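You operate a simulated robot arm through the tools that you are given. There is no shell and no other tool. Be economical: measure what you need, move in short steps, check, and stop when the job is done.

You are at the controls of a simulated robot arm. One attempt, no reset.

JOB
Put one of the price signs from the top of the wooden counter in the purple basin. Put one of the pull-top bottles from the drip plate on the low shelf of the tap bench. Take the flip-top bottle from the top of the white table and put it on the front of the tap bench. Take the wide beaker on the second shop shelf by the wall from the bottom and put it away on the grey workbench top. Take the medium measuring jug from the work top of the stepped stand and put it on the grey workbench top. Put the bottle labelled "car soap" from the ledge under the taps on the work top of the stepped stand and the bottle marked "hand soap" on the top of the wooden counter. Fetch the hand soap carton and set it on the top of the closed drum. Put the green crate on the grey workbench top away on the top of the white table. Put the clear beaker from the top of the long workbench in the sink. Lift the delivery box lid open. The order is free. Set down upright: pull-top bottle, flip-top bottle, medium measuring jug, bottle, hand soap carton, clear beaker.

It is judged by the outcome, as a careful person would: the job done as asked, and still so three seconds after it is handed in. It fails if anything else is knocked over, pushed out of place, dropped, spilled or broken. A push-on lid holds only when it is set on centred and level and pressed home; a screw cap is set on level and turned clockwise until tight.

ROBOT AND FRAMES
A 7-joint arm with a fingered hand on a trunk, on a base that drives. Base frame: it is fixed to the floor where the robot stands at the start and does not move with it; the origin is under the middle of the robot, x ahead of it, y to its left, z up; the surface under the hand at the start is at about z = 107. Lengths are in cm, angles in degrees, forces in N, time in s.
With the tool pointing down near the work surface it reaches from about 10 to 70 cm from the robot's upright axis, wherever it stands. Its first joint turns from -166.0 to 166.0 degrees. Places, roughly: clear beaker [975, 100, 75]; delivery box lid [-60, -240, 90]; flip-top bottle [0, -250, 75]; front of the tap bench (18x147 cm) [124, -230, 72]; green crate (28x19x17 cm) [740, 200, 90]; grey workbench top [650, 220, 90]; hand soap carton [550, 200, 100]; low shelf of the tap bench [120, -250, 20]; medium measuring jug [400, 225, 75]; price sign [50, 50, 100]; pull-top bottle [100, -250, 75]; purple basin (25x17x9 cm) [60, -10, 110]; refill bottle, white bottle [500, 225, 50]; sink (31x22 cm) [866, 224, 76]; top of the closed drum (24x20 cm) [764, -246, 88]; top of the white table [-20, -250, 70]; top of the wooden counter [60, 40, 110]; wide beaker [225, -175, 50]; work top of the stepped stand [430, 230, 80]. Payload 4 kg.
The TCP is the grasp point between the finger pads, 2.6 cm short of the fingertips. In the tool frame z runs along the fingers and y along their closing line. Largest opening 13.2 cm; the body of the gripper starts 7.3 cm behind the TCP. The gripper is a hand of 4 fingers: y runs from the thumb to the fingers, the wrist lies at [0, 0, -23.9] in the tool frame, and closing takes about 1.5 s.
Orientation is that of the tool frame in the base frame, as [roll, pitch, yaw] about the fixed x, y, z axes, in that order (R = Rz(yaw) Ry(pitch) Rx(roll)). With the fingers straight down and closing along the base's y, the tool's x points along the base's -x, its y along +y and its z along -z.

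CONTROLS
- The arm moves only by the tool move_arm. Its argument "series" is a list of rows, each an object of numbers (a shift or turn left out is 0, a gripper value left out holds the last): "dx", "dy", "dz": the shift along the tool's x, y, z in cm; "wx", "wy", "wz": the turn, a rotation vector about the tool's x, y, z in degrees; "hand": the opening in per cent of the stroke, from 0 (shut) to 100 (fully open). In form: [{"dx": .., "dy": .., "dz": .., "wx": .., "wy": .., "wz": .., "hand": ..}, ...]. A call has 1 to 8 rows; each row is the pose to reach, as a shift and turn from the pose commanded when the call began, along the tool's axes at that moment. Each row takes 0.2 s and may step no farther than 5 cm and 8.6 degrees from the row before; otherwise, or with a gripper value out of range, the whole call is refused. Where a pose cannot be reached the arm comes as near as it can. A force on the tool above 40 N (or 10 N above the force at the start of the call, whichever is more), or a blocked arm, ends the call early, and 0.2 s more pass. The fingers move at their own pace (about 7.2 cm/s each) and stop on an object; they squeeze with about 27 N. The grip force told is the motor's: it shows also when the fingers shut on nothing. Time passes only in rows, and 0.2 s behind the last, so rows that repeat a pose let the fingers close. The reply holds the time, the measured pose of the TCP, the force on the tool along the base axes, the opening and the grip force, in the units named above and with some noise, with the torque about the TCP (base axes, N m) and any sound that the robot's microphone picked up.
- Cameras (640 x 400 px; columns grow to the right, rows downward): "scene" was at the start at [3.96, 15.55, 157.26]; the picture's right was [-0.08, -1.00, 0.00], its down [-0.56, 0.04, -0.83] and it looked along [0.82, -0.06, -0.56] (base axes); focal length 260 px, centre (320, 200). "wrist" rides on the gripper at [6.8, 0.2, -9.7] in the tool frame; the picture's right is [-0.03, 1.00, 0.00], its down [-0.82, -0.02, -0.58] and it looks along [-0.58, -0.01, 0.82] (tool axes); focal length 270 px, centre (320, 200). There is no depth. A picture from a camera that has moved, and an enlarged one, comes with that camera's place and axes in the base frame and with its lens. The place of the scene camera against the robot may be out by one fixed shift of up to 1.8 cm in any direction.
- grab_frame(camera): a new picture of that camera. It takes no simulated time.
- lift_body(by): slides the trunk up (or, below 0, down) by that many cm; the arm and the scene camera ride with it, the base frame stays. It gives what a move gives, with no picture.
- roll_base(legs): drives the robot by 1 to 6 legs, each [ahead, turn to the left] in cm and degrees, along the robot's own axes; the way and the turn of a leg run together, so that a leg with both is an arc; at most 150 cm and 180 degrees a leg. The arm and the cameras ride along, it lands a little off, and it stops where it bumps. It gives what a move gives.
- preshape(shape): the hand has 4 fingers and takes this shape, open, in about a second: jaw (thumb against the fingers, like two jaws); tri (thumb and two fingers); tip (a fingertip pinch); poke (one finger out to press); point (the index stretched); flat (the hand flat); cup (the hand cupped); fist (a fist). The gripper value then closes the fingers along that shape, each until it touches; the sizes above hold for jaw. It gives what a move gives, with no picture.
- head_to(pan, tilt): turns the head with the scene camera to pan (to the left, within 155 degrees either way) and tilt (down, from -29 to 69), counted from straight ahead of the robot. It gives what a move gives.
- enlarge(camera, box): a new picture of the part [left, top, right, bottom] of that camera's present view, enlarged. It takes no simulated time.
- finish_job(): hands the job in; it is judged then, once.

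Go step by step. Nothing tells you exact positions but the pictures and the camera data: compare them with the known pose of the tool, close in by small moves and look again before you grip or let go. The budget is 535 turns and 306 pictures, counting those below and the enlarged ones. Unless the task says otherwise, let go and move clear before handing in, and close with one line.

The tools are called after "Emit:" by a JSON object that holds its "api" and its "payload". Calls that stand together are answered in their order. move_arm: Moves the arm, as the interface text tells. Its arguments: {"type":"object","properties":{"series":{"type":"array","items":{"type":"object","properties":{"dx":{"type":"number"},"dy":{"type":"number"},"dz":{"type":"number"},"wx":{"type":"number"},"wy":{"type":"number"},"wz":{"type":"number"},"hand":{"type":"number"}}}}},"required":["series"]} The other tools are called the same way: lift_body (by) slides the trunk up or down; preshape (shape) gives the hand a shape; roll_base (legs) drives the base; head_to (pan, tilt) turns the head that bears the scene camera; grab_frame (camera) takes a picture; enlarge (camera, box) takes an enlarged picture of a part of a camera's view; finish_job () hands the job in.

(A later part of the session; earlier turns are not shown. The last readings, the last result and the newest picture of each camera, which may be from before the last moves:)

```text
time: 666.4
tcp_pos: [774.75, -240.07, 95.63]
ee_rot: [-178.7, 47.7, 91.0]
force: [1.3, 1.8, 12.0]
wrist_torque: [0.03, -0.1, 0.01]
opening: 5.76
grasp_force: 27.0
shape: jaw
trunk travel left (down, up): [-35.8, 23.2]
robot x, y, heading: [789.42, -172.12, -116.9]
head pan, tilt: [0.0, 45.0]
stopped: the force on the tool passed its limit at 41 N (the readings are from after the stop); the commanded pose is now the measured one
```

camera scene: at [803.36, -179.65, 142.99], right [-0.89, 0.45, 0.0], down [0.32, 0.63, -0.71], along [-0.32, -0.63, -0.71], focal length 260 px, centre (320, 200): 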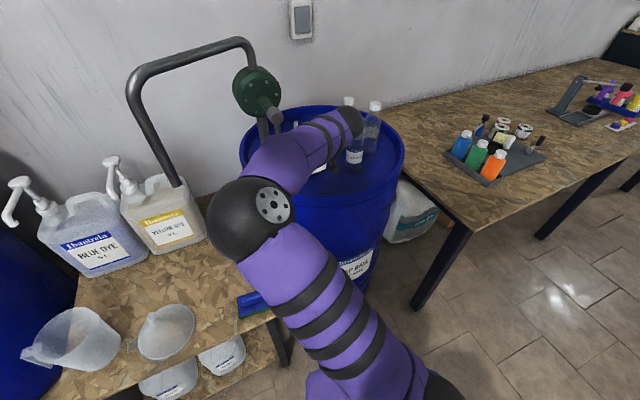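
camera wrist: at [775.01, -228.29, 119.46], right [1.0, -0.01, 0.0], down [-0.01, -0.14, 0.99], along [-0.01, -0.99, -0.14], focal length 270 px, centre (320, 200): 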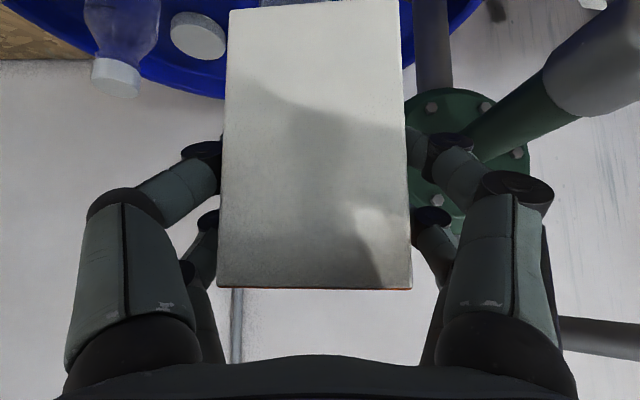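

Contact under the carton. I'll ease, release and retract along the tool axis.

Emit:
{"api": "lift_body", "payload": {"by": 0.5}}

Emit:
{"api": "move_arm", "payload": {"series": [{"hand": 55}, {"hand": 65}, {"hand": 65}, {"dz": -4}, {"dz": -8}, {"dz": -12}, {"dz": -16}, {"dz": -16}]}}

Emit:
{"api": "lift_body", "payload": {"by": 20}}

Emit:
{"api": "roll_base", "payload": {"legs": [[-25, 0]]}}

Emit:
{"api": "enlarge", "payload": {"camera": "scene", "box": [200, 60, 460, 260]}}

```text
time: 667.0
tcp_pos: [774.76, -240.09, 95.62]
ee_rot: [-178.8, 47.1, 91.1]
force: [-0.2, 0.5, -2.6]
wrist_torque: [0.11, -0.01, 0.01]
opening: 5.79
grasp_force: 26.9
shape: jaw
trunk travel left (down, up): [-36.3, 22.7]
robot x, y, heading: [789.54, -171.73, -116.7]
head pan, tilt: [0.0, 45.0]
```

```text
time: 668.8
tcp_pos: [774.84, -228.29, 106.75]
ee_rot: [-178.7, 47.4, 91.1]
force: [-0.9, -0.9, 1.0]
wrist_torque: [-0.07, 0.01, 0.02]
opening: 8.55
grasp_force: 0.1
shape: jaw
trunk travel left (down, up): [-36.3, 22.7]
robot x, y, heading: [789.69, -172.0, -116.8]
head pan, tilt: [0.0, 45.0]
```

```text
time: 670.9
tcp_pos: [774.87, -228.37, 126.8]
ee_rot: [-178.7, 47.2, 91.1]
force: [-0.1, -0.4, -0.9]
wrist_torque: [-0.02, -0.02, 0.0]
opening: 8.54
grasp_force: 0.0
shape: jaw
trunk travel left (down, up): [-56.3, 2.7]
robot x, y, heading: [789.6, -171.68, -116.6]
head pan, tilt: [0.0, 45.0]
```

```text
time: 672.7
tcp_pos: [785.91, -206.19, 126.57]
ee_rot: [-178.6, 47.3, 91.0]
force: [-0.6, -0.4, -0.2]
wrist_torque: [0.01, -0.01, -0.01]
opening: 8.55
grasp_force: 0.0
shape: jaw
trunk travel left (down, up): [-56.3, 2.7]
robot x, y, heading: [800.58, -149.7, -116.6]
head pan, tilt: [0.0, 45.0]
```

```text
2.00 times, centred on (330, 160) of scene
camera zoom: at [814.57, -157.43, 159.46], right [-0.89, 0.45, 0.0], down [0.32, 0.63, -0.71], along [-0.32, -0.63, -0.71], focal length 520 px, centre (300, 280)
```

zoom: 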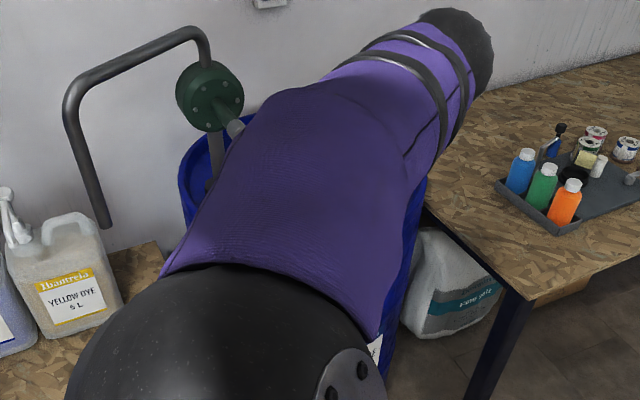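

The carton is released. I'll turn around toward the rest of the room, checking the drum in passing and the way ahead.

Emit:
{"api": "roll_base", "payload": {"legs": [[0, -150]]}}

Emit:
{"api": "head_to", "payload": {"pan": 0, "tilt": 25}}

Emit:
{"api": "grab_frame", "payload": {"camera": "scene"}}

Emit:
{"api": "head_to", "payload": {"pan": 150, "tilt": 30}}

Emit:
{"api": "grab_frame", "payload": {"camera": "scene"}}

```text
time: 680.0
tcp_pos: [786.23, -92.9, 126.82]
ee_rot: [-178.7, 47.3, -60.0]
force: [-0.6, 0.6, 0.1]
wrist_torque: [0.01, 0.03, -0.03]
opening: 8.55
grasp_force: 0.1
shape: jaw
trunk travel left (down, up): [-56.3, 2.7]
robot x, y, heading: [800.72, -149.52, 92.3]
head pan, tilt: [0.0, 45.0]
```

```text
time: 680.9
tcp_pos: [786.12, -93.01, 126.71]
ee_rot: [-178.7, 47.2, -60.0]
force: [0.8, 0.7, -0.5]
wrist_torque: [0.01, 0.02, 0.04]
opening: 8.54
grasp_force: 0.1
shape: jaw
trunk travel left (down, up): [-56.3, 2.7]
robot x, y, heading: [800.93, -149.33, 92.1]
head pan, tilt: [0.0, 25.0]
```

```text
46 pictures are left
camera scene: at [786.39, -145.97, 162.5], right [1.0, 0.04, 0.0], down [0.02, -0.42, -0.91], along [-0.03, 0.91, -0.42], focal length 260 px, centre (320, 200)
```

scene: 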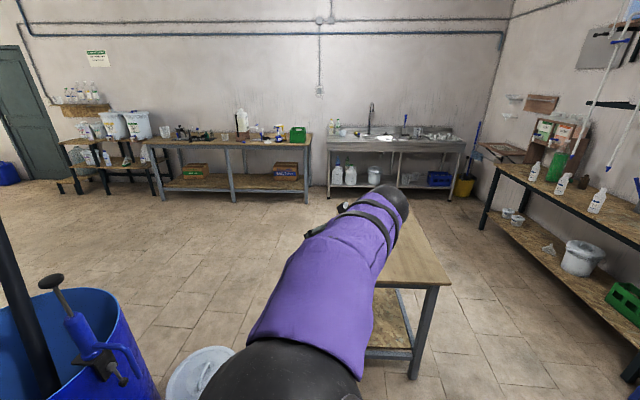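

```text
time: 683.2
tcp_pos: [786.06, -92.97, 126.7]
ee_rot: [-178.7, 47.2, -60.0]
force: [-0.1, -0.3, 0.0]
wrist_torque: [-0.03, 0.01, -0.02]
opening: 8.55
grasp_force: 0.2
shape: jaw
trunk travel left (down, up): [-56.3, 2.7]
robot x, y, heading: [800.52, -149.62, 92.2]
head pan, tilt: [150.0, 30.0]
```

```text
45 pictures are left
camera scene: at [782.51, -163.17, 161.72], right [-0.88, 0.47, 0.0], down [0.23, 0.44, -0.87], along [-0.4, -0.77, -0.5], focal length 260 px, centre (320, 200)
```

scene: 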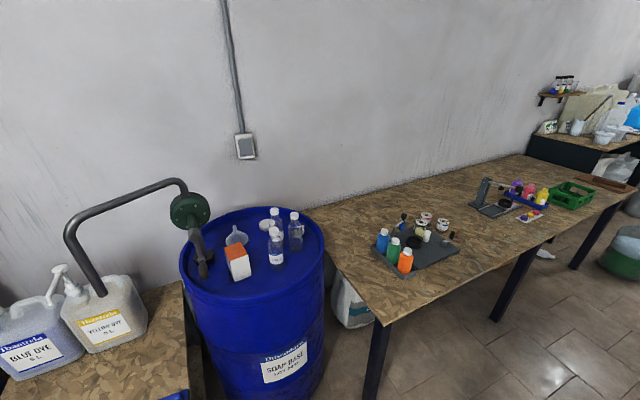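

The carton stands upright on the drum and all the bottles are standing. Now I'll drive round the centre table to the long workbench for the clear beaker.

Emit:
{"api": "roll_base", "payload": {"legs": [[0, -66], [113, 0], [0, 64], [150, 0], [40, 0], [0, -90]]}}

Emit:
{"api": "head_to", "payload": {"pan": 0, "tilt": 35}}

Emit:
{"api": "grab_frame", "payload": {"camera": "scene"}}

```text
time: 708.6
tcp_pos: [961.83, 97.79, 126.59]
ee_rot: [-178.6, 47.3, -154.2]
force: [0.5, -1.1, -0.9]
wrist_torque: [-0.01, 0.02, -0.05]
opening: 8.55
grasp_force: 0.1
shape: jaw
trunk travel left (down, up): [-56.3, 2.7]
robot x, y, heading: [904.41, 87.54, -2.2]
head pan, tilt: [150.0, 30.0]
```

```text
time: 710.9
tcp_pos: [961.93, 97.69, 126.63]
ee_rot: [-178.8, 47.4, -154.2]
force: [0.5, 0.1, -0.3]
wrist_torque: [-0.02, -0.01, -0.05]
opening: 8.54
grasp_force: 0.1
shape: jaw
trunk travel left (down, up): [-56.3, 2.7]
robot x, y, heading: [904.56, 87.1, -2.1]
head pan, tilt: [0.0, 35.0]
```

```text
44 pictures are left
camera scene: at [908.77, 103.54, 160.93], right [-0.04, -1.0, 0.0], down [-0.57, 0.02, -0.82], along [0.82, -0.03, -0.57], focal length 260 px, centre (320, 200)
```

scene: 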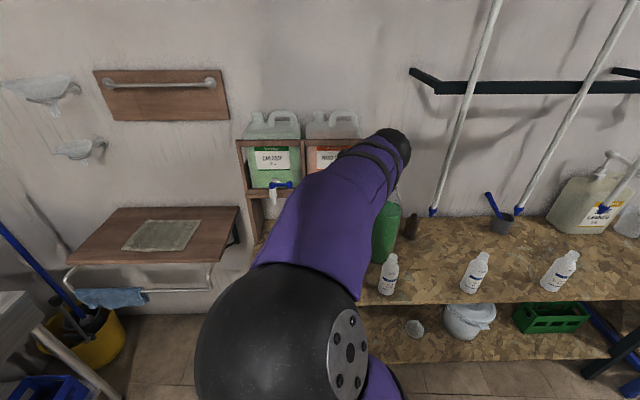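

Emit:
{"api": "grab_frame", "payload": {"camera": "wrist"}}

```text
43 pictures are left
camera wrist: at [951.16, 92.98, 128.21], right [-0.4, 0.91, 0.0], down [0.12, 0.05, 0.99], along [0.91, 0.4, -0.13], focal length 270 px, centre (320, 200)
```

wrist: 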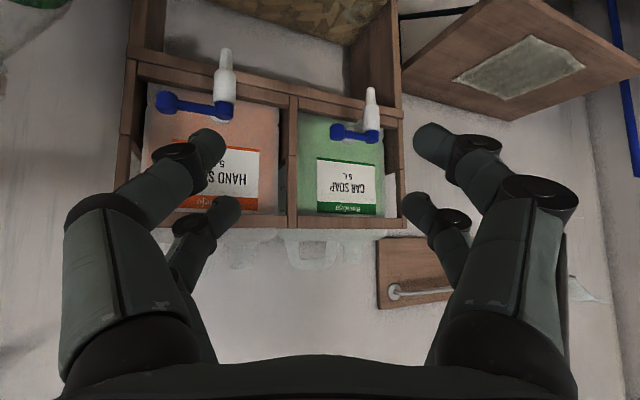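

Emit:
{"api": "move_arm", "payload": {"series": [{"wy": 8.5}, {"wy": 17}, {"wy": 25.5}, {"wy": 34}, {"wy": 42.5}, {"wy": 47}, {"wy": 47}]}}

Emit:
{"api": "grab_frame", "payload": {"camera": "wrist"}}

```text
time: 712.5
tcp_pos: [961.83, 97.82, 126.66]
ee_rot: [-179.1, 0.2, -155.3]
force: [0.5, -0.4, -0.9]
wrist_torque: [0.0, 0.02, 0.01]
opening: 8.56
grasp_force: 0.0
shape: jaw
trunk travel left (down, up): [-56.3, 2.7]
robot x, y, heading: [904.31, 87.37, -2.1]
head pan, tilt: [0.0, 35.0]
```

```text
42 pictures are left
camera wrist: at [955.53, 95.14, 136.3], right [-0.4, 0.92, -0.02], down [0.74, 0.33, 0.58], along [0.54, 0.22, -0.81], focal length 270 px, centre (320, 200)
```

wrist: 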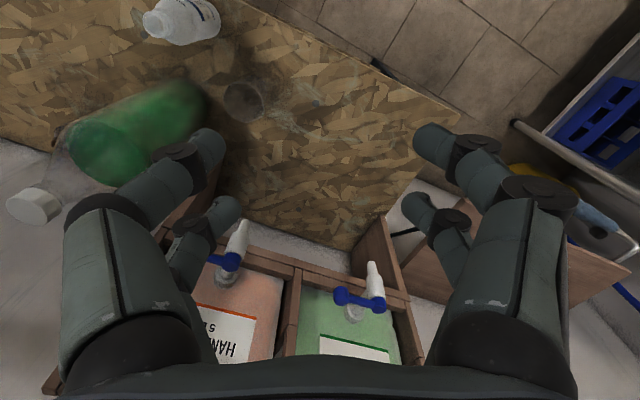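

Emit:
{"api": "enlarge", "payload": {"camera": "wrist", "box": [180, 40, 400, 200]}}

```text
2.50 times, centred on (290, 120) of wrist
camera zoom: at [955.53, 95.14, 136.3], right [-0.4, 0.92, -0.02], down [0.74, 0.33, 0.58], along [0.54, 0.22, -0.81], focal length 676 px, centre (395, 400)
```

zoom: 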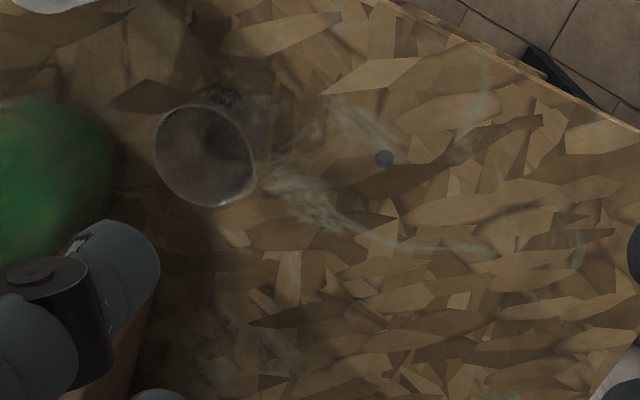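

The clear beaker is standing at about (974, 90). I'll drive 10 cm closer, move above it and lower.

Emit:
{"api": "roll_base", "payload": {"legs": [[10, 0]]}}

Emit:
{"api": "move_arm", "payload": {"series": [{"dx": 0.6, "dy": -4, "hand": 85}, {"dx": 1.2, "dy": -7.9}, {"dx": 1.2, "dy": -7.9}]}}

Emit:
{"api": "lift_body", "payload": {"by": -25}}

Emit:
{"api": "grab_frame", "payload": {"camera": "wrist"}}

```text
time: 713.7
tcp_pos: [972.0, 97.51, 126.63]
ee_rot: [-179.2, 0.3, -155.1]
force: [0.7, 0.3, 0.3]
wrist_torque: [-0.01, 0.03, 0.0]
opening: 8.53
grasp_force: 0.0
shape: jaw
trunk travel left (down, up): [-56.3, 2.7]
robot x, y, heading: [914.43, 87.15, -2.0]
head pan, tilt: [0.0, 35.0]
```

```text
time: 714.5
tcp_pos: [974.18, 89.74, 126.84]
ee_rot: [-179.1, 0.3, -155.0]
force: [-0.3, -1.3, -0.9]
wrist_torque: [0.03, -0.01, 0.0]
opening: 11.19
grasp_force: 0.0
shape: jaw
trunk travel left (down, up): [-56.3, 2.7]
robot x, y, heading: [914.39, 87.03, -2.1]
head pan, tilt: [0.0, 35.0]
```

```text
time: 717.0
tcp_pos: [974.03, 89.67, 101.73]
ee_rot: [-179.2, 0.4, -155.0]
force: [-0.7, 0.0, 0.0]
wrist_torque: [0.02, 0.03, -0.04]
opening: 11.18
grasp_force: 0.0
shape: jaw
trunk travel left (down, up): [-31.3, 27.7]
robot x, y, heading: [913.96, 86.78, -2.1]
head pan, tilt: [0.0, 35.0]
```

```text
40 pictures are left
camera wrist: at [967.76, 87.13, 111.43], right [-0.4, 0.92, -0.02], down [0.74, 0.33, 0.58], along [0.54, 0.22, -0.81], focal length 270 px, centre (320, 200)
```

wrist: 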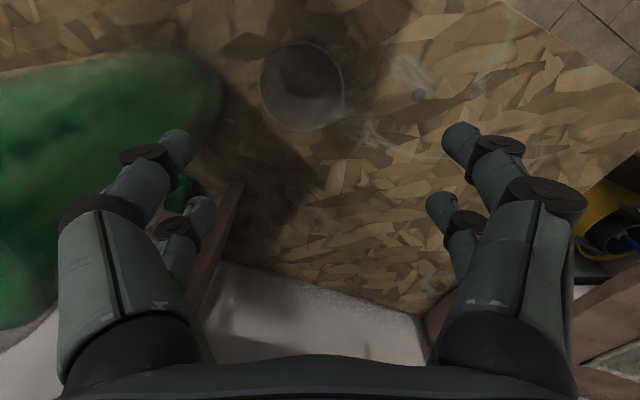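

The rim is at z about 85, centred at about (974, 87.6). I'll align and descend around it.

Emit:
{"api": "move_arm", "payload": {"series": [{"dx": 0.9, "dy": -1.9}, {"dx": 0.9, "dy": -1.9, "dz": 4.5}, {"dx": 0.9, "dy": -1.9, "dz": 9}, {"dx": 0.9, "dy": -1.9, "dz": 12}]}}

Emit:
{"api": "grab_frame", "payload": {"camera": "wrist"}}

```text
time: 718.0
tcp_pos: [974.24, 87.57, 89.8]
ee_rot: [-179.2, 0.3, -155.0]
force: [0.1, 0.0, -0.3]
wrist_torque: [0.01, 0.0, 0.03]
opening: 11.2
grasp_force: 0.0
shape: jaw
trunk travel left (down, up): [-31.3, 27.7]
robot x, y, heading: [914.12, 87.08, -1.8]
head pan, tilt: [0.0, 35.0]
```

```text
39 pictures are left
camera wrist: at [967.97, 84.88, 99.41], right [-0.4, 0.92, -0.02], down [0.74, 0.33, 0.58], along [0.54, 0.22, -0.81], focal length 270 px, centre (320, 200)
```

wrist: 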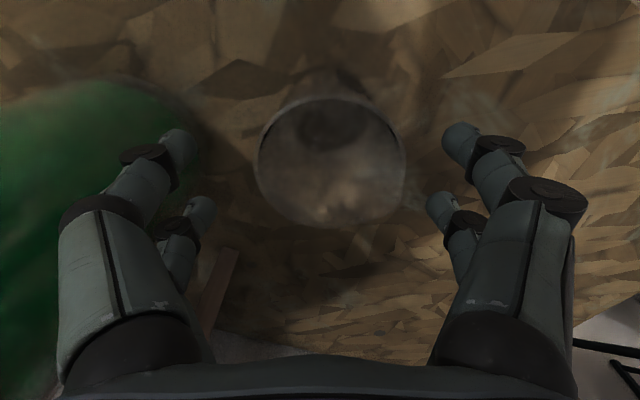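

Emit:
{"api": "move_arm", "payload": {"series": [{"dy": 0.2, "dz": 3.5}, {"dy": 0.2, "dz": 7}, {"dy": 0.2, "dz": 7.5}, {"dy": 0.2, "dz": 7.5, "hand": 0}, {"dy": 0.2, "dz": 7.5}, {"dy": 0.2, "dz": 7.5}, {"dy": 0.2, "dz": 7.5}, {"dy": 0.2, "dz": 7.5}]}}

Emit:
{"api": "move_arm", "payload": {"series": [{"dz": -4}, {"dz": -8}, {"dz": -12}, {"dz": -12}]}}

Emit:
{"api": "grab_frame", "payload": {"camera": "wrist"}}

```text
time: 719.5
tcp_pos: [974.12, 87.71, 82.78]
ee_rot: [-178.9, 0.7, -154.9]
force: [0.5, -1.6, 25.7]
wrist_torque: [-0.43, -0.35, -0.09]
opening: 3.83
grasp_force: 27.0
shape: jaw
trunk travel left (down, up): [-31.3, 27.7]
robot x, y, heading: [914.41, 87.06, -2.1]
head pan, tilt: [0.0, 35.0]
stopped in row 7: the force on the tool passed its limit at 47 N (the readings are from after the stop); the commanded pose is now the measured one
```

```text
time: 720.5
tcp_pos: [973.99, 87.87, 94.33]
ee_rot: [-179.3, 0.3, -154.9]
force: [0.8, -0.2, 0.2]
wrist_torque: [0.0, 0.0, -0.04]
opening: 3.66
grasp_force: 27.6
shape: jaw
trunk travel left (down, up): [-31.3, 27.7]
robot x, y, heading: [914.18, 87.25, -1.8]
head pan, tilt: [0.0, 35.0]
```

```text
38 pictures are left
camera wrist: at [967.71, 85.13, 104.08], right [-0.4, 0.92, -0.01], down [0.74, 0.33, 0.58], along [0.54, 0.22, -0.81], focal length 270 px, centre (320, 200)
```

wrist: 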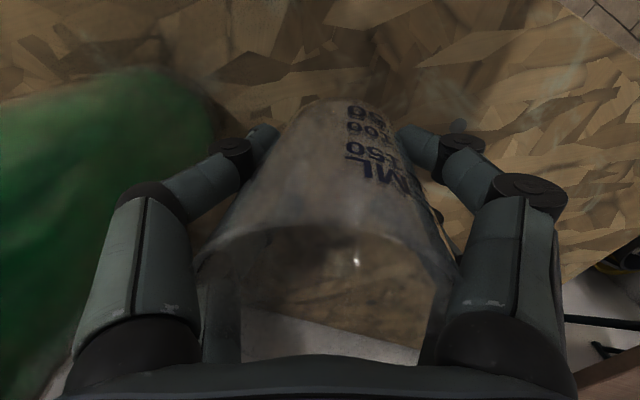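

The beaker is held. I'll raise, back away and drive to face the sink at (866, 224).

Emit:
{"api": "lift_body", "payload": {"by": 25}}

Emit:
{"api": "roll_base", "payload": {"legs": [[-45, 0], [0, 92], [60, 0]]}}

Emit:
{"api": "grab_frame", "payload": {"camera": "scene"}}

Emit:
{"api": "grab_frame", "payload": {"camera": "wrist"}}

```text
time: 723.1
tcp_pos: [974.08, 87.73, 119.47]
ee_rot: [-179.2, 0.4, -154.8]
force: [-0.2, -0.2, -0.2]
wrist_torque: [0.03, 0.0, 0.0]
opening: 3.64
grasp_force: 27.1
shape: jaw
trunk travel left (down, up): [-56.3, 2.7]
robot x, y, heading: [914.09, 86.98, -2.1]
head pan, tilt: [0.0, 35.0]
```

```text
time: 733.1
tcp_pos: [869.8, 208.82, 119.3]
ee_rot: [-179.2, 0.4, -64.4]
force: [-0.1, 0.1, -0.3]
wrist_torque: [0.01, -0.03, 0.02]
opening: 3.61
grasp_force: 27.1
shape: jaw
trunk travel left (down, up): [-56.3, 2.7]
robot x, y, heading: [870.97, 148.78, 88.4]
head pan, tilt: [0.0, 35.0]
```

```text
37 pictures are left
camera scene: at [856.89, 153.34, 160.93], right [1.0, -0.03, 0.0], down [-0.01, -0.57, -0.82], along [0.02, 0.82, -0.57], focal length 260 px, centre (320, 200)
```

scene: 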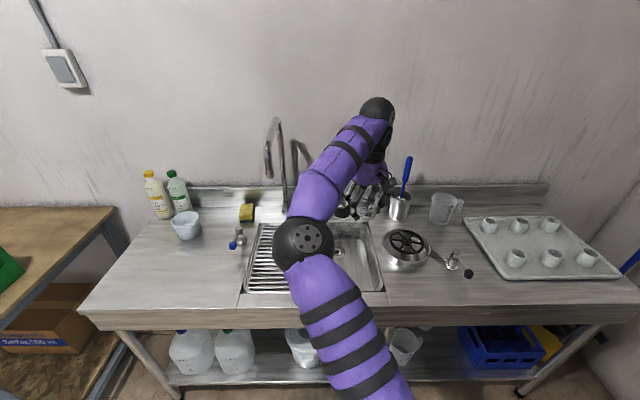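

```text
36 pictures are left
camera wrist: at [872.5, 202.5, 129.02], right [-0.91, -0.41, -0.01], down [-0.34, 0.74, 0.58], along [-0.23, 0.54, -0.81], focal length 270 px, centre (320, 200)
```

wrist: 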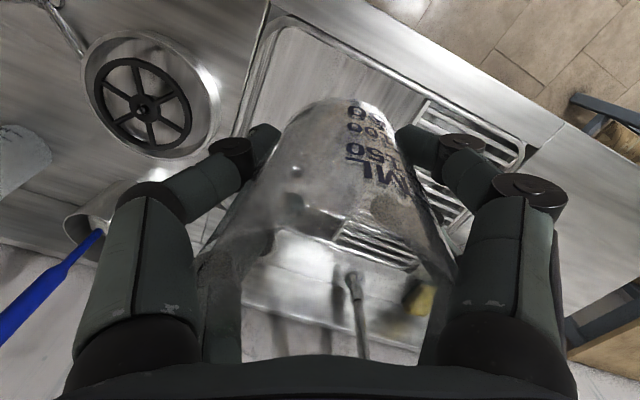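

The sink basin spans about x 850–882, y 213–240. I'll drive 15 cm forward, shift left 4 and check the view over the basin.

Emit:
{"api": "roll_base", "payload": {"legs": [[16, 0]]}}

Emit:
{"api": "move_arm", "payload": {"series": [{"dx": -1.7, "dy": 3.6}, {"dx": -1.7, "dy": 3.6}]}}

Emit:
{"api": "grab_frame", "payload": {"camera": "wrist"}}

Emit:
{"api": "enlarge", "payload": {"camera": "scene", "box": [200, 150, 440, 350]}}

```text
time: 734.5
tcp_pos: [870.21, 224.7, 119.37]
ee_rot: [-179.2, 0.3, -64.4]
force: [-0.1, 0.0, -0.2]
wrist_torque: [-0.03, 0.02, 0.0]
opening: 3.63
grasp_force: 26.8
shape: jaw
trunk travel left (down, up): [-56.3, 2.7]
robot x, y, heading: [871.64, 164.93, 88.7]
head pan, tilt: [0.0, 35.0]
```

```text
time: 735.1
tcp_pos: [866.16, 224.71, 119.25]
ee_rot: [-179.2, 0.4, -64.4]
force: [0.0, 0.4, -0.4]
wrist_torque: [-0.03, -0.05, 0.01]
opening: 3.58
grasp_force: 26.7
shape: jaw
trunk travel left (down, up): [-56.3, 2.7]
robot x, y, heading: [871.46, 164.98, 88.5]
head pan, tilt: [0.0, 35.0]
```

```text
35 pictures are left
camera wrist: at [868.97, 218.4, 128.93], right [-0.91, -0.41, -0.01], down [-0.34, 0.74, 0.58], along [-0.23, 0.54, -0.81], focal length 270 px, centre (320, 200)
```

wrist: 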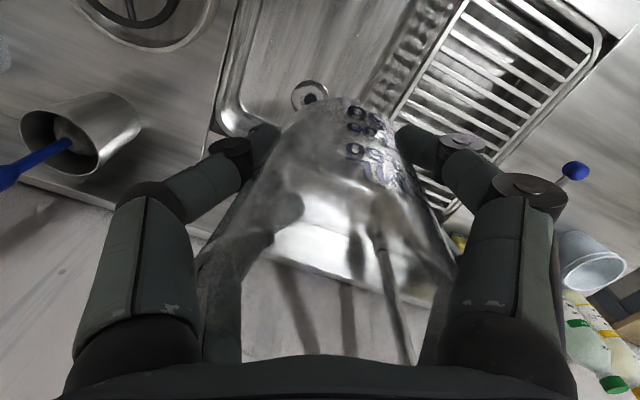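

```text
2.00 times, centred on (320, 250) of scene
camera zoom: at [857.26, 169.31, 160.93], right [1.0, -0.03, 0.0], down [-0.02, -0.57, -0.82], along [0.02, 0.82, -0.57], focal length 520 px, centre (320, 100)
```

zoom: 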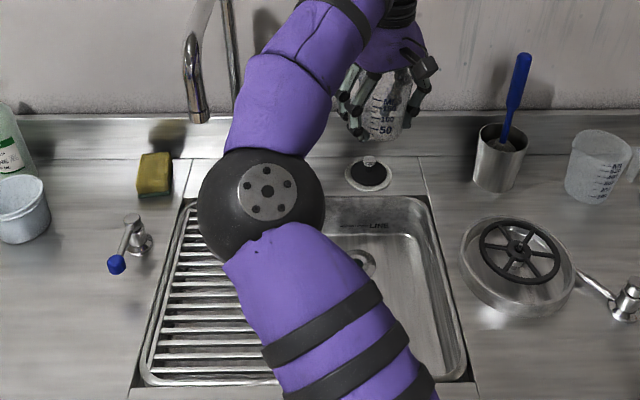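

The hand is centred over the open part of the basin. I'll lower in stages until contact.

Emit:
{"api": "lift_body", "payload": {"by": -34}}

Emit:
{"api": "move_arm", "payload": {"series": [{"dz": 1}, {"dz": 2}, {"dz": 3}, {"dz": 4}, {"dz": 5}, {"dz": 6}, {"dz": 7}, {"dz": 8}]}}

Emit:
{"api": "grab_frame", "payload": {"camera": "wrist"}}

```text
time: 738.4
tcp_pos: [866.28, 224.85, 85.3]
ee_rot: [-179.3, 0.4, -64.5]
force: [-0.3, -0.5, 0.1]
wrist_torque: [-0.01, 0.0, 0.0]
opening: 3.62
grasp_force: 27.2
shape: jaw
trunk travel left (down, up): [-22.3, 36.7]
robot x, y, heading: [870.75, 165.23, 88.3]
head pan, tilt: [0.0, 35.0]
```

```text
time: 740.1
tcp_pos: [866.34, 224.89, 78.85]
ee_rot: [-178.6, 1.3, -64.3]
force: [-2.6, -3.4, 18.3]
wrist_torque: [0.1, -0.24, -0.03]
opening: 3.61
grasp_force: 27.4
shape: jaw
trunk travel left (down, up): [-22.3, 36.7]
robot x, y, heading: [871.57, 164.94, 88.2]
head pan, tilt: [0.0, 35.0]
stopped in row 8: the force on the tool passed its limit at 50 N (the readings are from after the stop); the commanded pose is now the measured one
```

```text
33 pictures are left
camera wrist: at [869.16, 218.37, 88.37], right [-0.91, -0.41, -0.02], down [-0.34, 0.73, 0.6], along [-0.23, 0.55, -0.8], focal length 270 px, centre (320, 200)
```

wrist: 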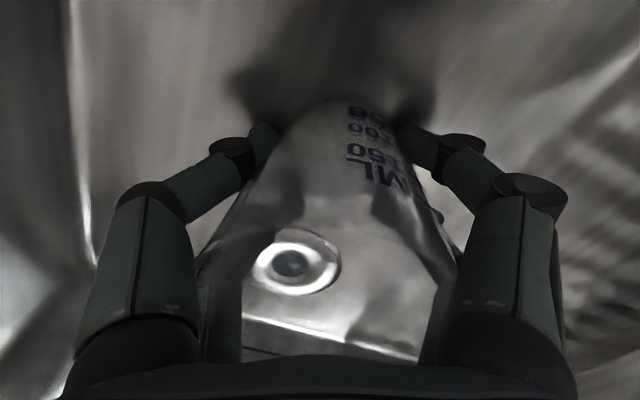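

Base contact with the sink bottom. I'll ease, open and rise.

Emit:
{"api": "move_arm", "payload": {"series": [{"dz": -0.3}, {"dz": -0.3, "hand": 40}, {"dz": -0.3, "hand": 55}, {"dz": -0.3, "hand": 75}, {"dz": -0.3, "hand": 80}, {"dz": -0.3, "hand": 80}]}}

Emit:
{"api": "lift_body", "payload": {"by": 36}}

Emit:
{"api": "grab_frame", "payload": {"camera": "wrist"}}

```text
time: 741.5
tcp_pos: [866.39, 224.99, 78.79]
ee_rot: [-178.9, 1.0, -64.4]
force: [0.4, 0.1, 0.4]
wrist_torque: [-0.04, 0.0, 0.0]
opening: 10.53
grasp_force: 0.0
shape: jaw
trunk travel left (down, up): [-22.3, 36.7]
robot x, y, heading: [871.18, 165.04, 88.3]
head pan, tilt: [0.0, 35.0]
```

```text
time: 745.0
tcp_pos: [866.38, 225.01, 114.86]
ee_rot: [-178.8, 1.0, -64.4]
force: [-0.1, -0.8, 0.2]
wrist_torque: [0.01, 0.0, -0.01]
opening: 10.54
grasp_force: 0.1
shape: jaw
trunk travel left (down, up): [-58.3, 0.7]
robot x, y, heading: [870.97, 165.11, 88.4]
head pan, tilt: [0.0, 35.0]
```

```text
32 pictures are left
camera wrist: at [869.14, 218.51, 124.37], right [-0.91, -0.41, -0.02], down [-0.34, 0.73, 0.59], along [-0.23, 0.55, -0.81], focal length 270 px, centre (320, 200)
```

wrist: 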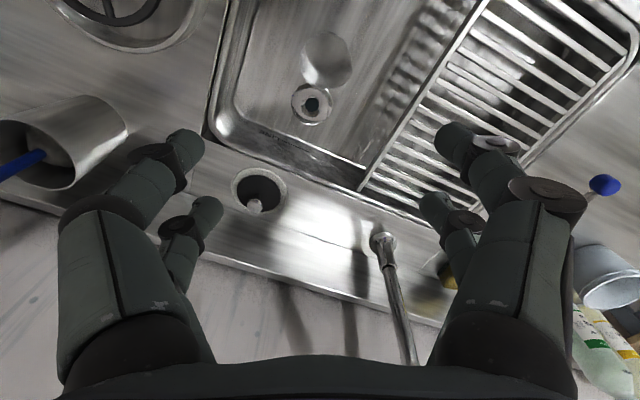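

The beaker stands in the sink. Next is the green crate at (740, 200): I'll back off and drive to face it.

Emit:
{"api": "move_arm", "payload": {"series": [{"dz": -4, "wy": 1}, {"dz": -7, "wy": 1, "hand": 45}]}}

Emit:
{"api": "roll_base", "payload": {"legs": [[-32, 0], [0, 91], [126, 0], [0, -90]]}}

Emit:
{"api": "grab_frame", "payload": {"camera": "wrist"}}

Emit:
{"api": "grab_frame", "payload": {"camera": "scene"}}

```text
time: 745.6
tcp_pos: [866.32, 224.74, 121.98]
ee_rot: [-178.9, 0.0, -64.5]
force: [0.1, 0.4, 0.3]
wrist_torque: [-0.01, 0.01, -0.02]
opening: 5.98
grasp_force: 0.0
shape: jaw
trunk travel left (down, up): [-58.3, 0.7]
robot x, y, heading: [871.56, 164.99, 88.2]
head pan, tilt: [0.0, 35.0]
```

```text
time: 762.2
tcp_pos: [738.13, 194.64, 121.94]
ee_rot: [-178.8, 0.0, -63.7]
force: [-0.2, 0.5, 0.0]
wrist_torque: [0.02, 0.01, 0.02]
opening: 5.96
grasp_force: 0.1
shape: jaw
trunk travel left (down, up): [-58.3, 0.7]
robot x, y, heading: [744.37, 134.84, 89.3]
head pan, tilt: [0.0, 35.0]
```

```text
31 pictures are left
camera wrist: at [740.95, 188.33, 131.49], right [-0.91, -0.42, -0.02], down [-0.35, 0.74, 0.58], along [-0.23, 0.53, -0.82], focal length 270 px, centre (320, 200)
```

wrist: 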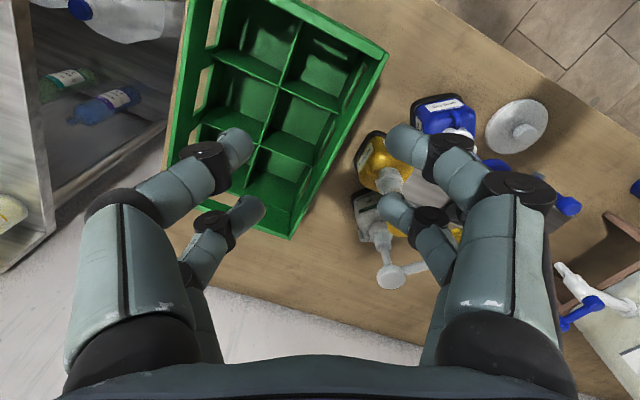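

```text
30 pictures are left
camera scene: at [729.95, 139.04, 162.93], right [1.0, -0.01, 0.0], down [-0.01, -0.57, -0.82], along [0.01, 0.82, -0.57], focal length 260 px, centre (320, 200)
```

scene: 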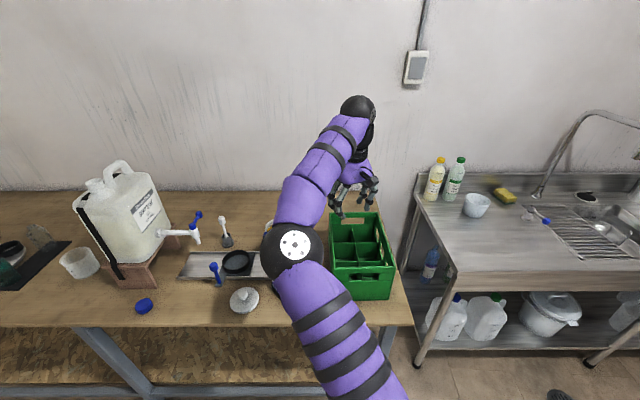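

The crate is empty, with a central divider running lengthwise along y. Gripping that divider at the crate's centre (about (742.5, 199)) will balance it. Aligning now.

Emit:
{"api": "move_arm", "payload": {"series": [{"dx": -0.7, "dy": -2, "wz": 7}, {"dx": -1.4, "dy": -4, "wz": 14}, {"dx": -2, "dy": -5.9, "wz": 21}, {"dx": -2, "dy": -5.9, "wz": 21, "dz": 4}, {"dx": -2, "dy": -5.9, "wz": 21, "dz": 8}, {"dx": -2, "dy": -5.9, "wz": 21, "dz": 10}]}}

Emit:
{"api": "grab_frame", "payload": {"camera": "wrist"}}

```text
time: 763.6
tcp_pos: [742.75, 199.13, 111.88]
ee_rot: [-178.9, 0.4, -84.7]
force: [-0.9, -1.8, 0.6]
wrist_torque: [-0.02, 0.03, -0.01]
opening: 5.97
grasp_force: 0.0
shape: jaw
trunk travel left (down, up): [-58.3, 0.7]
robot x, y, heading: [744.34, 135.02, 89.2]
head pan, tilt: [0.0, 35.0]
```

```text
29 pictures are left
camera wrist: at [743.12, 192.2, 121.51], right [-1.0, -0.07, -0.02], down [-0.07, 0.81, 0.58], along [-0.02, 0.58, -0.81], focal length 270 px, centre (320, 200)
```

wrist: 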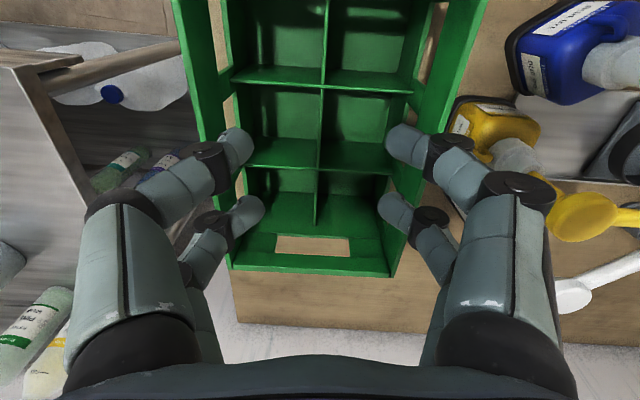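

Well aligned with the middle cells. I'll descend to straddle the central divider and close.

Emit:
{"api": "move_arm", "payload": {"series": [{"dx": -1, "dz": 4.5}, {"dx": -1, "dz": 9}, {"dx": -1, "dz": 13.5}, {"dx": -1, "dz": 17.5}, {"dx": -1, "dz": 17.5, "hand": 0}, {"dx": -1, "dz": 17.5}, {"dx": -1, "dz": 17.5}, {"dx": -1, "dz": 17.5}]}}

Emit:
{"api": "grab_frame", "payload": {"camera": "wrist"}}

```text
time: 764.6
tcp_pos: [743.08, 200.47, 97.41]
ee_rot: [-178.7, 0.9, -84.6]
force: [0.1, -4.2, 18.1]
wrist_torque: [-0.54, 0.51, 0.14]
opening: 5.96
grasp_force: 0.2
shape: jaw
trunk travel left (down, up): [-58.3, 0.7]
robot x, y, heading: [744.24, 135.13, 89.3]
head pan, tilt: [0.0, 35.0]
stopped in row 4: the force on the tool passed its limit at 59 N (the readings are from after the stop); the commanded pose is now the measured one
```

```text
28 pictures are left
camera wrist: at [743.38, 193.31, 106.92], right [-1.0, -0.07, -0.02], down [-0.07, 0.8, 0.59], along [-0.02, 0.59, -0.81], focal length 270 px, centre (320, 200)
```

wrist: 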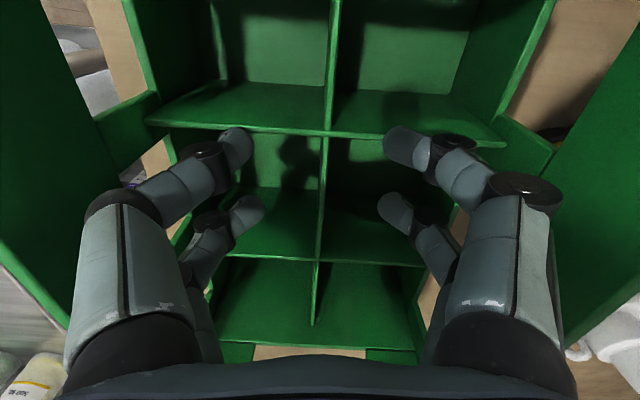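

The near fingertips touched the front cross divider. I'll shift 1.6 cm toward the wall and continue down.

Emit:
{"api": "move_arm", "payload": {"series": [{"dz": -1}, {"dz": -1, "dx": -1.7}, {"dz": 1.5, "dx": -1.7}, {"dz": 4, "dx": -1.7}, {"dz": 4, "dx": -1.7, "hand": 0}, {"dz": 4, "dx": -1.7}, {"dz": 4, "dx": -1.7}, {"dz": 4, "dx": -1.7}]}}

Emit:
{"api": "move_arm", "payload": {"series": [{"dz": -1.5}, {"dz": -3}, {"dz": -5}, {"dz": -8}, {"dz": -8}]}}

Emit:
{"api": "grab_frame", "payload": {"camera": "wrist"}}

```text
time: 766.4
tcp_pos: [743.0, 202.1, 93.16]
ee_rot: [-178.7, 0.7, -84.5]
force: [0.1, 0.3, 0.0]
wrist_torque: [-0.02, 0.0, 0.01]
opening: 0.02
grasp_force: 26.6
shape: jaw
trunk travel left (down, up): [-58.3, 0.7]
robot x, y, heading: [743.97, 135.38, 89.4]
head pan, tilt: [0.0, 35.0]
```

```text
time: 767.6
tcp_pos: [742.93, 202.08, 101.23]
ee_rot: [-178.6, 0.9, -84.7]
force: [1.0, 0.3, -4.6]
wrist_torque: [-0.01, -0.03, -0.06]
opening: 0.0
grasp_force: 27.0
shape: jaw
trunk travel left (down, up): [-58.3, 0.7]
robot x, y, heading: [744.09, 135.06, 89.3]
head pan, tilt: [0.0, 35.0]
```

```text
27 pictures are left
camera wrist: at [743.12, 195.07, 110.68], right [-1.0, -0.07, -0.02], down [-0.07, 0.8, 0.59], along [-0.02, 0.59, -0.81], focal length 270 px, centre (320, 200)
```

wrist: 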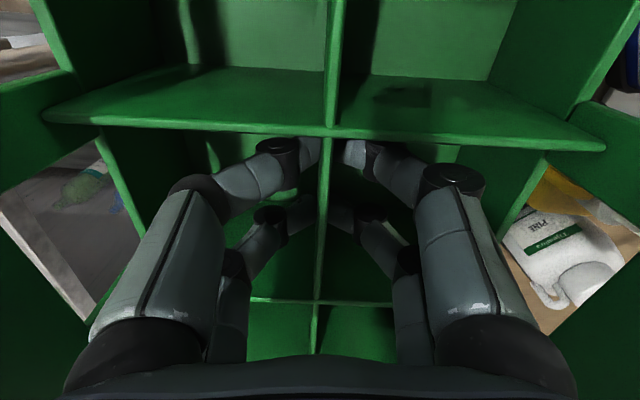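

The crate is lifted and level. I'll back away from the bench and tuck it closer for the long drive.

Emit:
{"api": "roll_base", "payload": {"legs": [[-42, 0]]}}

Emit:
{"api": "move_arm", "payload": {"series": [{"dz": -2, "dx": 4}, {"dz": -4, "dx": 8}, {"dz": -6, "dx": 12}, {"dz": -8, "dx": 15}, {"dz": -9, "dx": 17}]}}

Emit:
{"api": "roll_base", "payload": {"legs": [[0, 89], [150, 0], [150, 0], [0, -9], [120, 0]]}}

Emit:
{"api": "grab_frame", "payload": {"camera": "scene"}}

```text
time: 770.2
tcp_pos: [742.22, 159.99, 101.18]
ee_rot: [-178.6, 0.9, -84.7]
force: [0.4, -0.4, -4.4]
wrist_torque: [-0.07, 0.04, 0.02]
opening: 0.01
grasp_force: 26.6
shape: jaw
trunk travel left (down, up): [-58.3, 0.7]
robot x, y, heading: [743.52, 92.82, 89.0]
head pan, tilt: [0.0, 35.0]
```

```text
time: 771.4
tcp_pos: [743.57, 142.85, 109.75]
ee_rot: [-178.7, 1.0, -84.7]
force: [0.9, 0.0, -4.2]
wrist_torque: [-0.05, -0.01, 0.01]
opening: 0.0
grasp_force: 26.5
shape: jaw
trunk travel left (down, up): [-58.3, 0.7]
robot x, y, heading: [743.11, 92.79, 88.9]
head pan, tilt: [0.0, 35.0]
```

```text
time: 796.4
tcp_pos: [277.59, 138.87, 109.68]
ee_rot: [-178.7, 0.9, -5.4]
force: [0.6, -0.7, -4.6]
wrist_torque: [0.03, -0.06, 0.01]
opening: 0.0
grasp_force: 26.4
shape: jaw
trunk travel left (down, up): [-58.3, 0.7]
robot x, y, heading: [326.74, 129.49, 168.5]
head pan, tilt: [0.0, 35.0]
```

```text
26 pictures are left
camera scene: at [321.85, 116.08, 162.93], right [0.2, 0.98, 0.0], down [0.56, -0.11, -0.82], along [-0.8, 0.16, -0.57], focal length 260 px, centre (320, 200)
```

scene: 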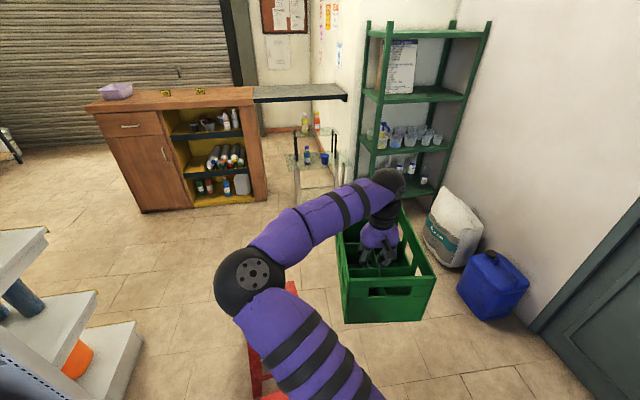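

Emit:
{"api": "roll_base", "payload": {"legs": [[0, -48], [46, 0], [0, 59], [128, 0], [0, 71], [75, 0]]}}

Emit:
{"api": "grab_frame", "payload": {"camera": "scene"}}

```text
time: 797.6
tcp_pos: [279.32, 145.46, 109.62]
ee_rot: [-178.7, 0.8, -13.1]
force: [-1.1, -0.3, -3.5]
wrist_torque: [0.01, -0.06, -0.01]
opening: 0.03
grasp_force: 26.7
shape: jaw
trunk travel left (down, up): [-58.3, 0.7]
robot x, y, heading: [326.64, 129.33, 160.7]
head pan, tilt: [0.0, 35.0]
stopped in leg 1: the robot was blocked; the commanded pose is now the measured one
```

```text
25 pictures are left
camera scene: at [320.01, 116.93, 162.93], right [0.33, 0.94, 0.0], down [0.54, -0.19, -0.82], along [-0.77, 0.27, -0.57], focal length 260 px, centre (320, 200)
```

scene: 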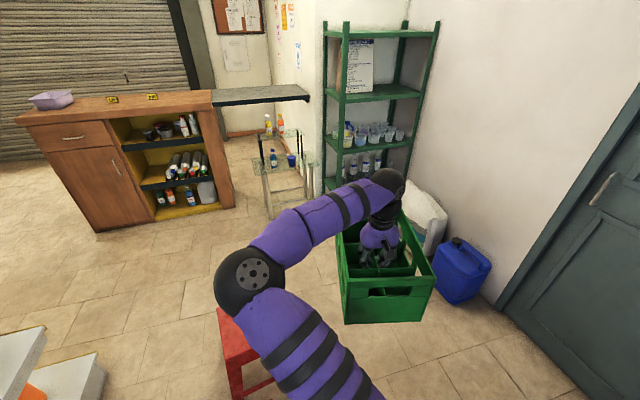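

The base touched a stool. I'll back up 18 cm before turning further right.

Emit:
{"api": "roll_base", "payload": {"legs": [[-20, 0], [0, -50], [52, 0], [0, 69]]}}

Emit:
{"api": "grab_frame", "payload": {"camera": "scene"}}

```text
time: 807.6
tcp_pos: [277.4, 172.01, 109.7]
ee_rot: [-178.6, 0.8, 5.2]
force: [-0.6, 0.7, -4.2]
wrist_torque: [0.03, 0.0, -0.02]
opening: 0.0
grasp_force: 26.9
shape: jaw
trunk travel left (down, up): [-58.3, 0.7]
robot x, y, heading: [327.47, 171.82, 179.2]
head pan, tilt: [0.0, 35.0]
```

```text
24 pictures are left
camera scene: at [325.48, 157.63, 162.93], right [0.02, 1.0, 0.0], down [0.57, -0.01, -0.82], along [-0.82, 0.01, -0.57], focal length 260 px, centre (320, 200)
```

scene: 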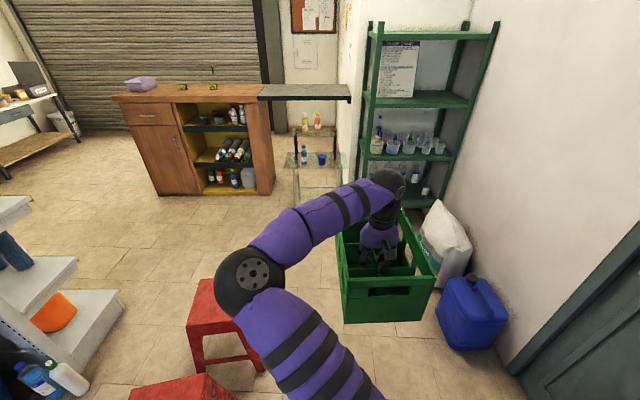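

Emit:
{"api": "roll_base", "payload": {"legs": [[142, 0], [0, 66], [85, 0], [0, 20], [120, 0]]}}

Emit:
{"api": "head_to", "payload": {"pan": 0, "tilt": 30}}

Emit:
{"api": "grab_frame", "payload": {"camera": "scene"}}

```text
time: 828.9
tcp_pos: [130.71, -71.32, 109.6]
ee_rot: [-178.8, 0.8, 90.0]
force: [0.5, 0.5, -3.8]
wrist_torque: [0.02, 0.0, -0.01]
opening: 0.0
grasp_force: 27.0
shape: jaw
trunk travel left (down, up): [-58.3, 0.7]
robot x, y, heading: [135.53, -21.54, -96.2]
head pan, tilt: [0.0, 35.0]
```

```text
time: 829.6
tcp_pos: [130.73, -71.27, 109.67]
ee_rot: [-178.8, 0.8, 89.9]
force: [0.4, 1.1, -4.8]
wrist_torque: [0.05, -0.03, 0.0]
opening: 0.01
grasp_force: 27.1
shape: jaw
trunk travel left (down, up): [-58.3, 0.7]
robot x, y, heading: [135.66, -21.56, -96.1]
head pan, tilt: [0.0, 30.0]
```

```text
23 pictures are left
camera scene: at [151.47, -25.47, 163.71], right [-0.99, 0.11, 0.0], down [0.05, 0.5, -0.87], along [-0.1, -0.86, -0.5], focal length 260 px, centre (320, 200)
```

scene: 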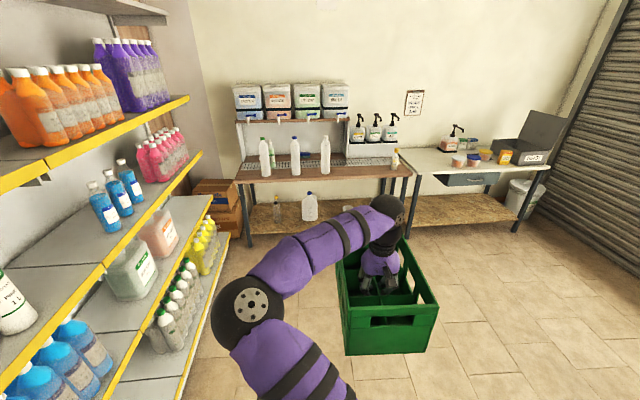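

Emit:
{"api": "roll_base", "payload": {"legs": [[0, -29.6], [150, 0], [36, 0], [0, 36]]}}

Emit:
{"api": "head_to", "payload": {"pan": 0, "tilt": 40}}

Emit:
{"api": "grab_frame", "payload": {"camera": "scene"}}

```text
time: 842.3
tcp_pos: [26.31, -220.81, 109.75]
ee_rot: [-178.7, 0.8, 95.6]
force: [-0.4, -0.3, -3.6]
wrist_torque: [0.0, 0.0, 0.0]
opening: 0.0
grasp_force: 26.7
shape: jaw
trunk travel left (down, up): [-58.3, 0.7]
robot x, y, heading: [26.5, -171.04, -90.3]
head pan, tilt: [0.0, 30.0]
```

```text
time: 843.0
tcp_pos: [26.35, -220.83, 109.66]
ee_rot: [-178.7, 0.7, 95.5]
force: [-0.2, -0.6, -3.7]
wrist_torque: [0.04, 0.01, 0.01]
opening: 0.0
grasp_force: 27.3
shape: jaw
trunk travel left (down, up): [-58.3, 0.7]
robot x, y, heading: [26.26, -170.68, -90.6]
head pan, tilt: [0.0, 40.0]
```

```text
22 pictures are left
camera scene: at [42.55, -172.68, 162.18], right [-1.0, 0.01, 0.0], down [0.01, 0.64, -0.77], along [-0.01, -0.77, -0.64], focal length 260 px, centre (320, 200)
```

scene: 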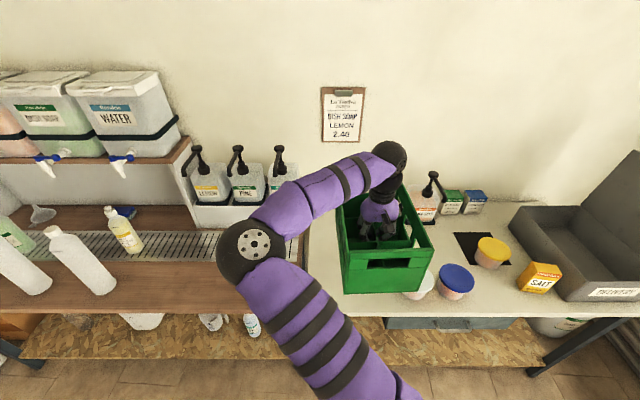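

The elbow would come down over the dye bottle here. I'll approach instead from the right with heading -60°, which keeps the elbow out over the floor.

Emit:
{"api": "roll_base", "payload": {"legs": [[0, -94.4], [42.5, 0], [0, 125], [20, 0]]}}

Emit:
{"api": "move_arm", "payload": {"series": [{"wz": 7, "dx": -2}, {"wz": 14, "dx": -4}, {"wz": 21, "dx": -6}, {"wz": 27, "dx": -8}]}}

Emit:
{"api": "grab_frame", "payload": {"camera": "scene"}}

```text
time: 857.0
tcp_pos: [20.34, -227.37, 109.7]
ee_rot: [-178.8, 0.8, 127.2]
force: [-0.5, 0.7, -4.1]
wrist_torque: [0.02, 0.08, -0.01]
opening: 0.0
grasp_force: 27.0
shape: jaw
trunk travel left (down, up): [-58.3, 0.7]
robot x, y, heading: [-5.87, -185.0, -58.9]
head pan, tilt: [0.0, 40.0]
```

```text
time: 858.0
tcp_pos: [25.29, -233.73, 109.72]
ee_rot: [-179.2, 1.3, 100.1]
force: [-0.5, 0.2, -3.7]
wrist_torque: [0.04, 0.01, -0.02]
opening: 0.01
grasp_force: 26.5
shape: jaw
trunk travel left (down, up): [-58.3, 0.7]
robot x, y, heading: [-5.82, -185.02, -59.3]
head pan, tilt: [0.0, 40.0]
```

```text
21 pictures are left
camera scene: at [9.73, -178.41, 162.17], right [-0.86, -0.51, 0.0], down [-0.33, 0.55, -0.77], along [0.39, -0.66, -0.64], focal length 260 px, centre (320, 200)
```

scene: 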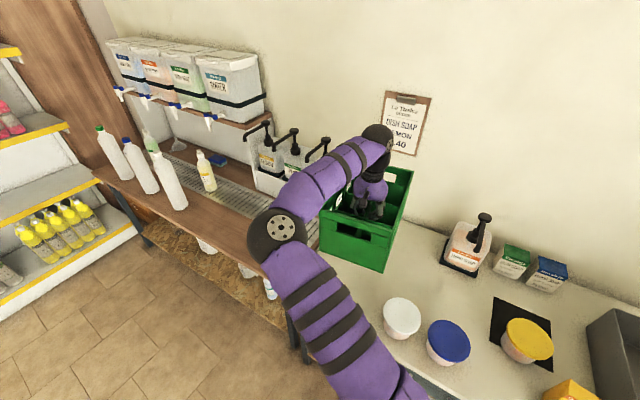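

Emit:
{"api": "move_arm", "payload": {"series": [{"dx": -2.5, "dz": 2}, {"dx": -5, "dz": 5}, {"dx": -7.5, "dz": 9}, {"dx": -7.5, "dz": 13}, {"dx": -7.5, "dz": 17}, {"dx": -7.5, "dz": 21}]}}

Emit:
{"api": "grab_frame", "payload": {"camera": "scene"}}

```text
time: 859.4
tcp_pos: [26.43, -241.76, 88.92]
ee_rot: [-179.1, 1.3, 100.2]
force: [-0.9, 0.1, -4.6]
wrist_torque: [0.05, 0.03, -0.04]
opening: 0.0
grasp_force: 26.9
shape: jaw
trunk travel left (down, up): [-58.3, 0.7]
robot x, y, heading: [-6.1, -185.03, -59.0]
head pan, tilt: [0.0, 40.0]
```

```text
20 pictures are left
camera scene: at [9.72, -178.41, 162.18], right [-0.86, -0.51, 0.0], down [-0.33, 0.55, -0.77], along [0.39, -0.66, -0.64], focal length 260 px, centre (320, 200)
```

scene: 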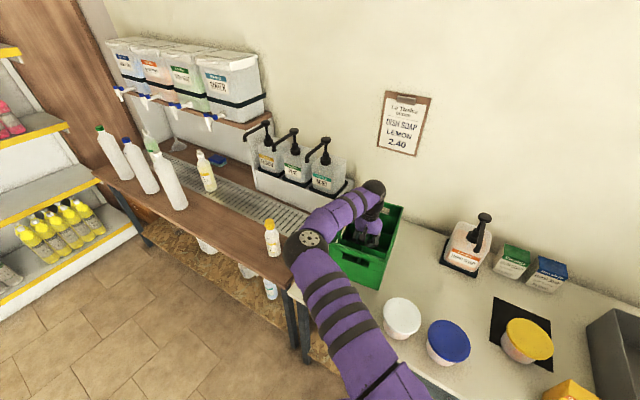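

Emit:
{"api": "move_arm", "payload": {"series": [{"dz": 1.5}, {"dz": 3}, {"dz": 3.8}, {"dz": 4.6}, {"dz": 5.4}, {"dz": 6.2}, {"dz": 7}]}}

Emit:
{"api": "enlarge", "payload": {"camera": "scene", "box": [230, 150, 430, 310]}}

```text
time: 861.0
tcp_pos: [26.38, -241.73, 81.99]
ee_rot: [-179.3, 1.3, 100.3]
force: [0.2, 0.0, -3.6]
wrist_torque: [0.03, 0.01, -0.01]
opening: 0.0
grasp_force: 26.4
shape: jaw
trunk travel left (down, up): [-58.3, 0.7]
robot x, y, heading: [-5.83, -185.23, -59.1]
head pan, tilt: [0.0, 40.0]
```

```text
2.50 times, centred on (330, 230) of scene
camera zoom: at [9.72, -178.4, 162.18], right [-0.86, -0.51, 0.0], down [-0.33, 0.55, -0.77], along [0.39, -0.66, -0.64], focal length 650 px, centre (295, 125)
```

zoom: 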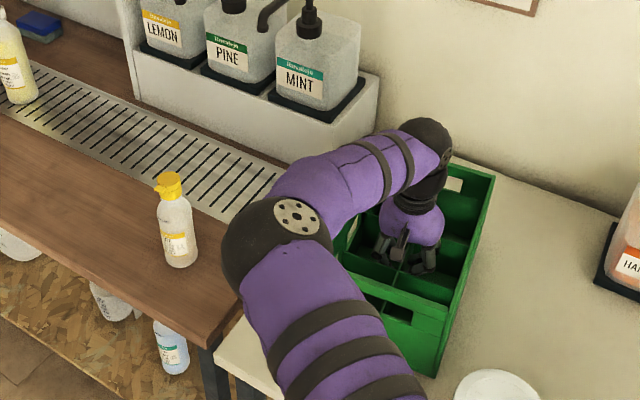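

Emit:
{"api": "move_arm", "payload": {"series": [{"dz": 0.7}, {"dz": 1.4}, {"dz": 2.1}, {"dz": 2.8}, {"dz": 3.5}]}}

```text
time: 861.9
tcp_pos: [26.49, -242.07, 80.85]
ee_rot: [-179.4, 1.9, 100.3]
force: [-3.4, 6.3, 22.6]
wrist_torque: [0.3, 0.06, 0.02]
opening: 0.02
grasp_force: 27.3
shape: jaw
trunk travel left (down, up): [-58.3, 0.7]
robot x, y, heading: [-5.72, -185.04, -59.0]
head pan, tilt: [0.0, 40.0]
stopped in row 4: the force on the tool passed its limit at 46 N (the readings are from after the stop); the commanded pose is now the measured one
```

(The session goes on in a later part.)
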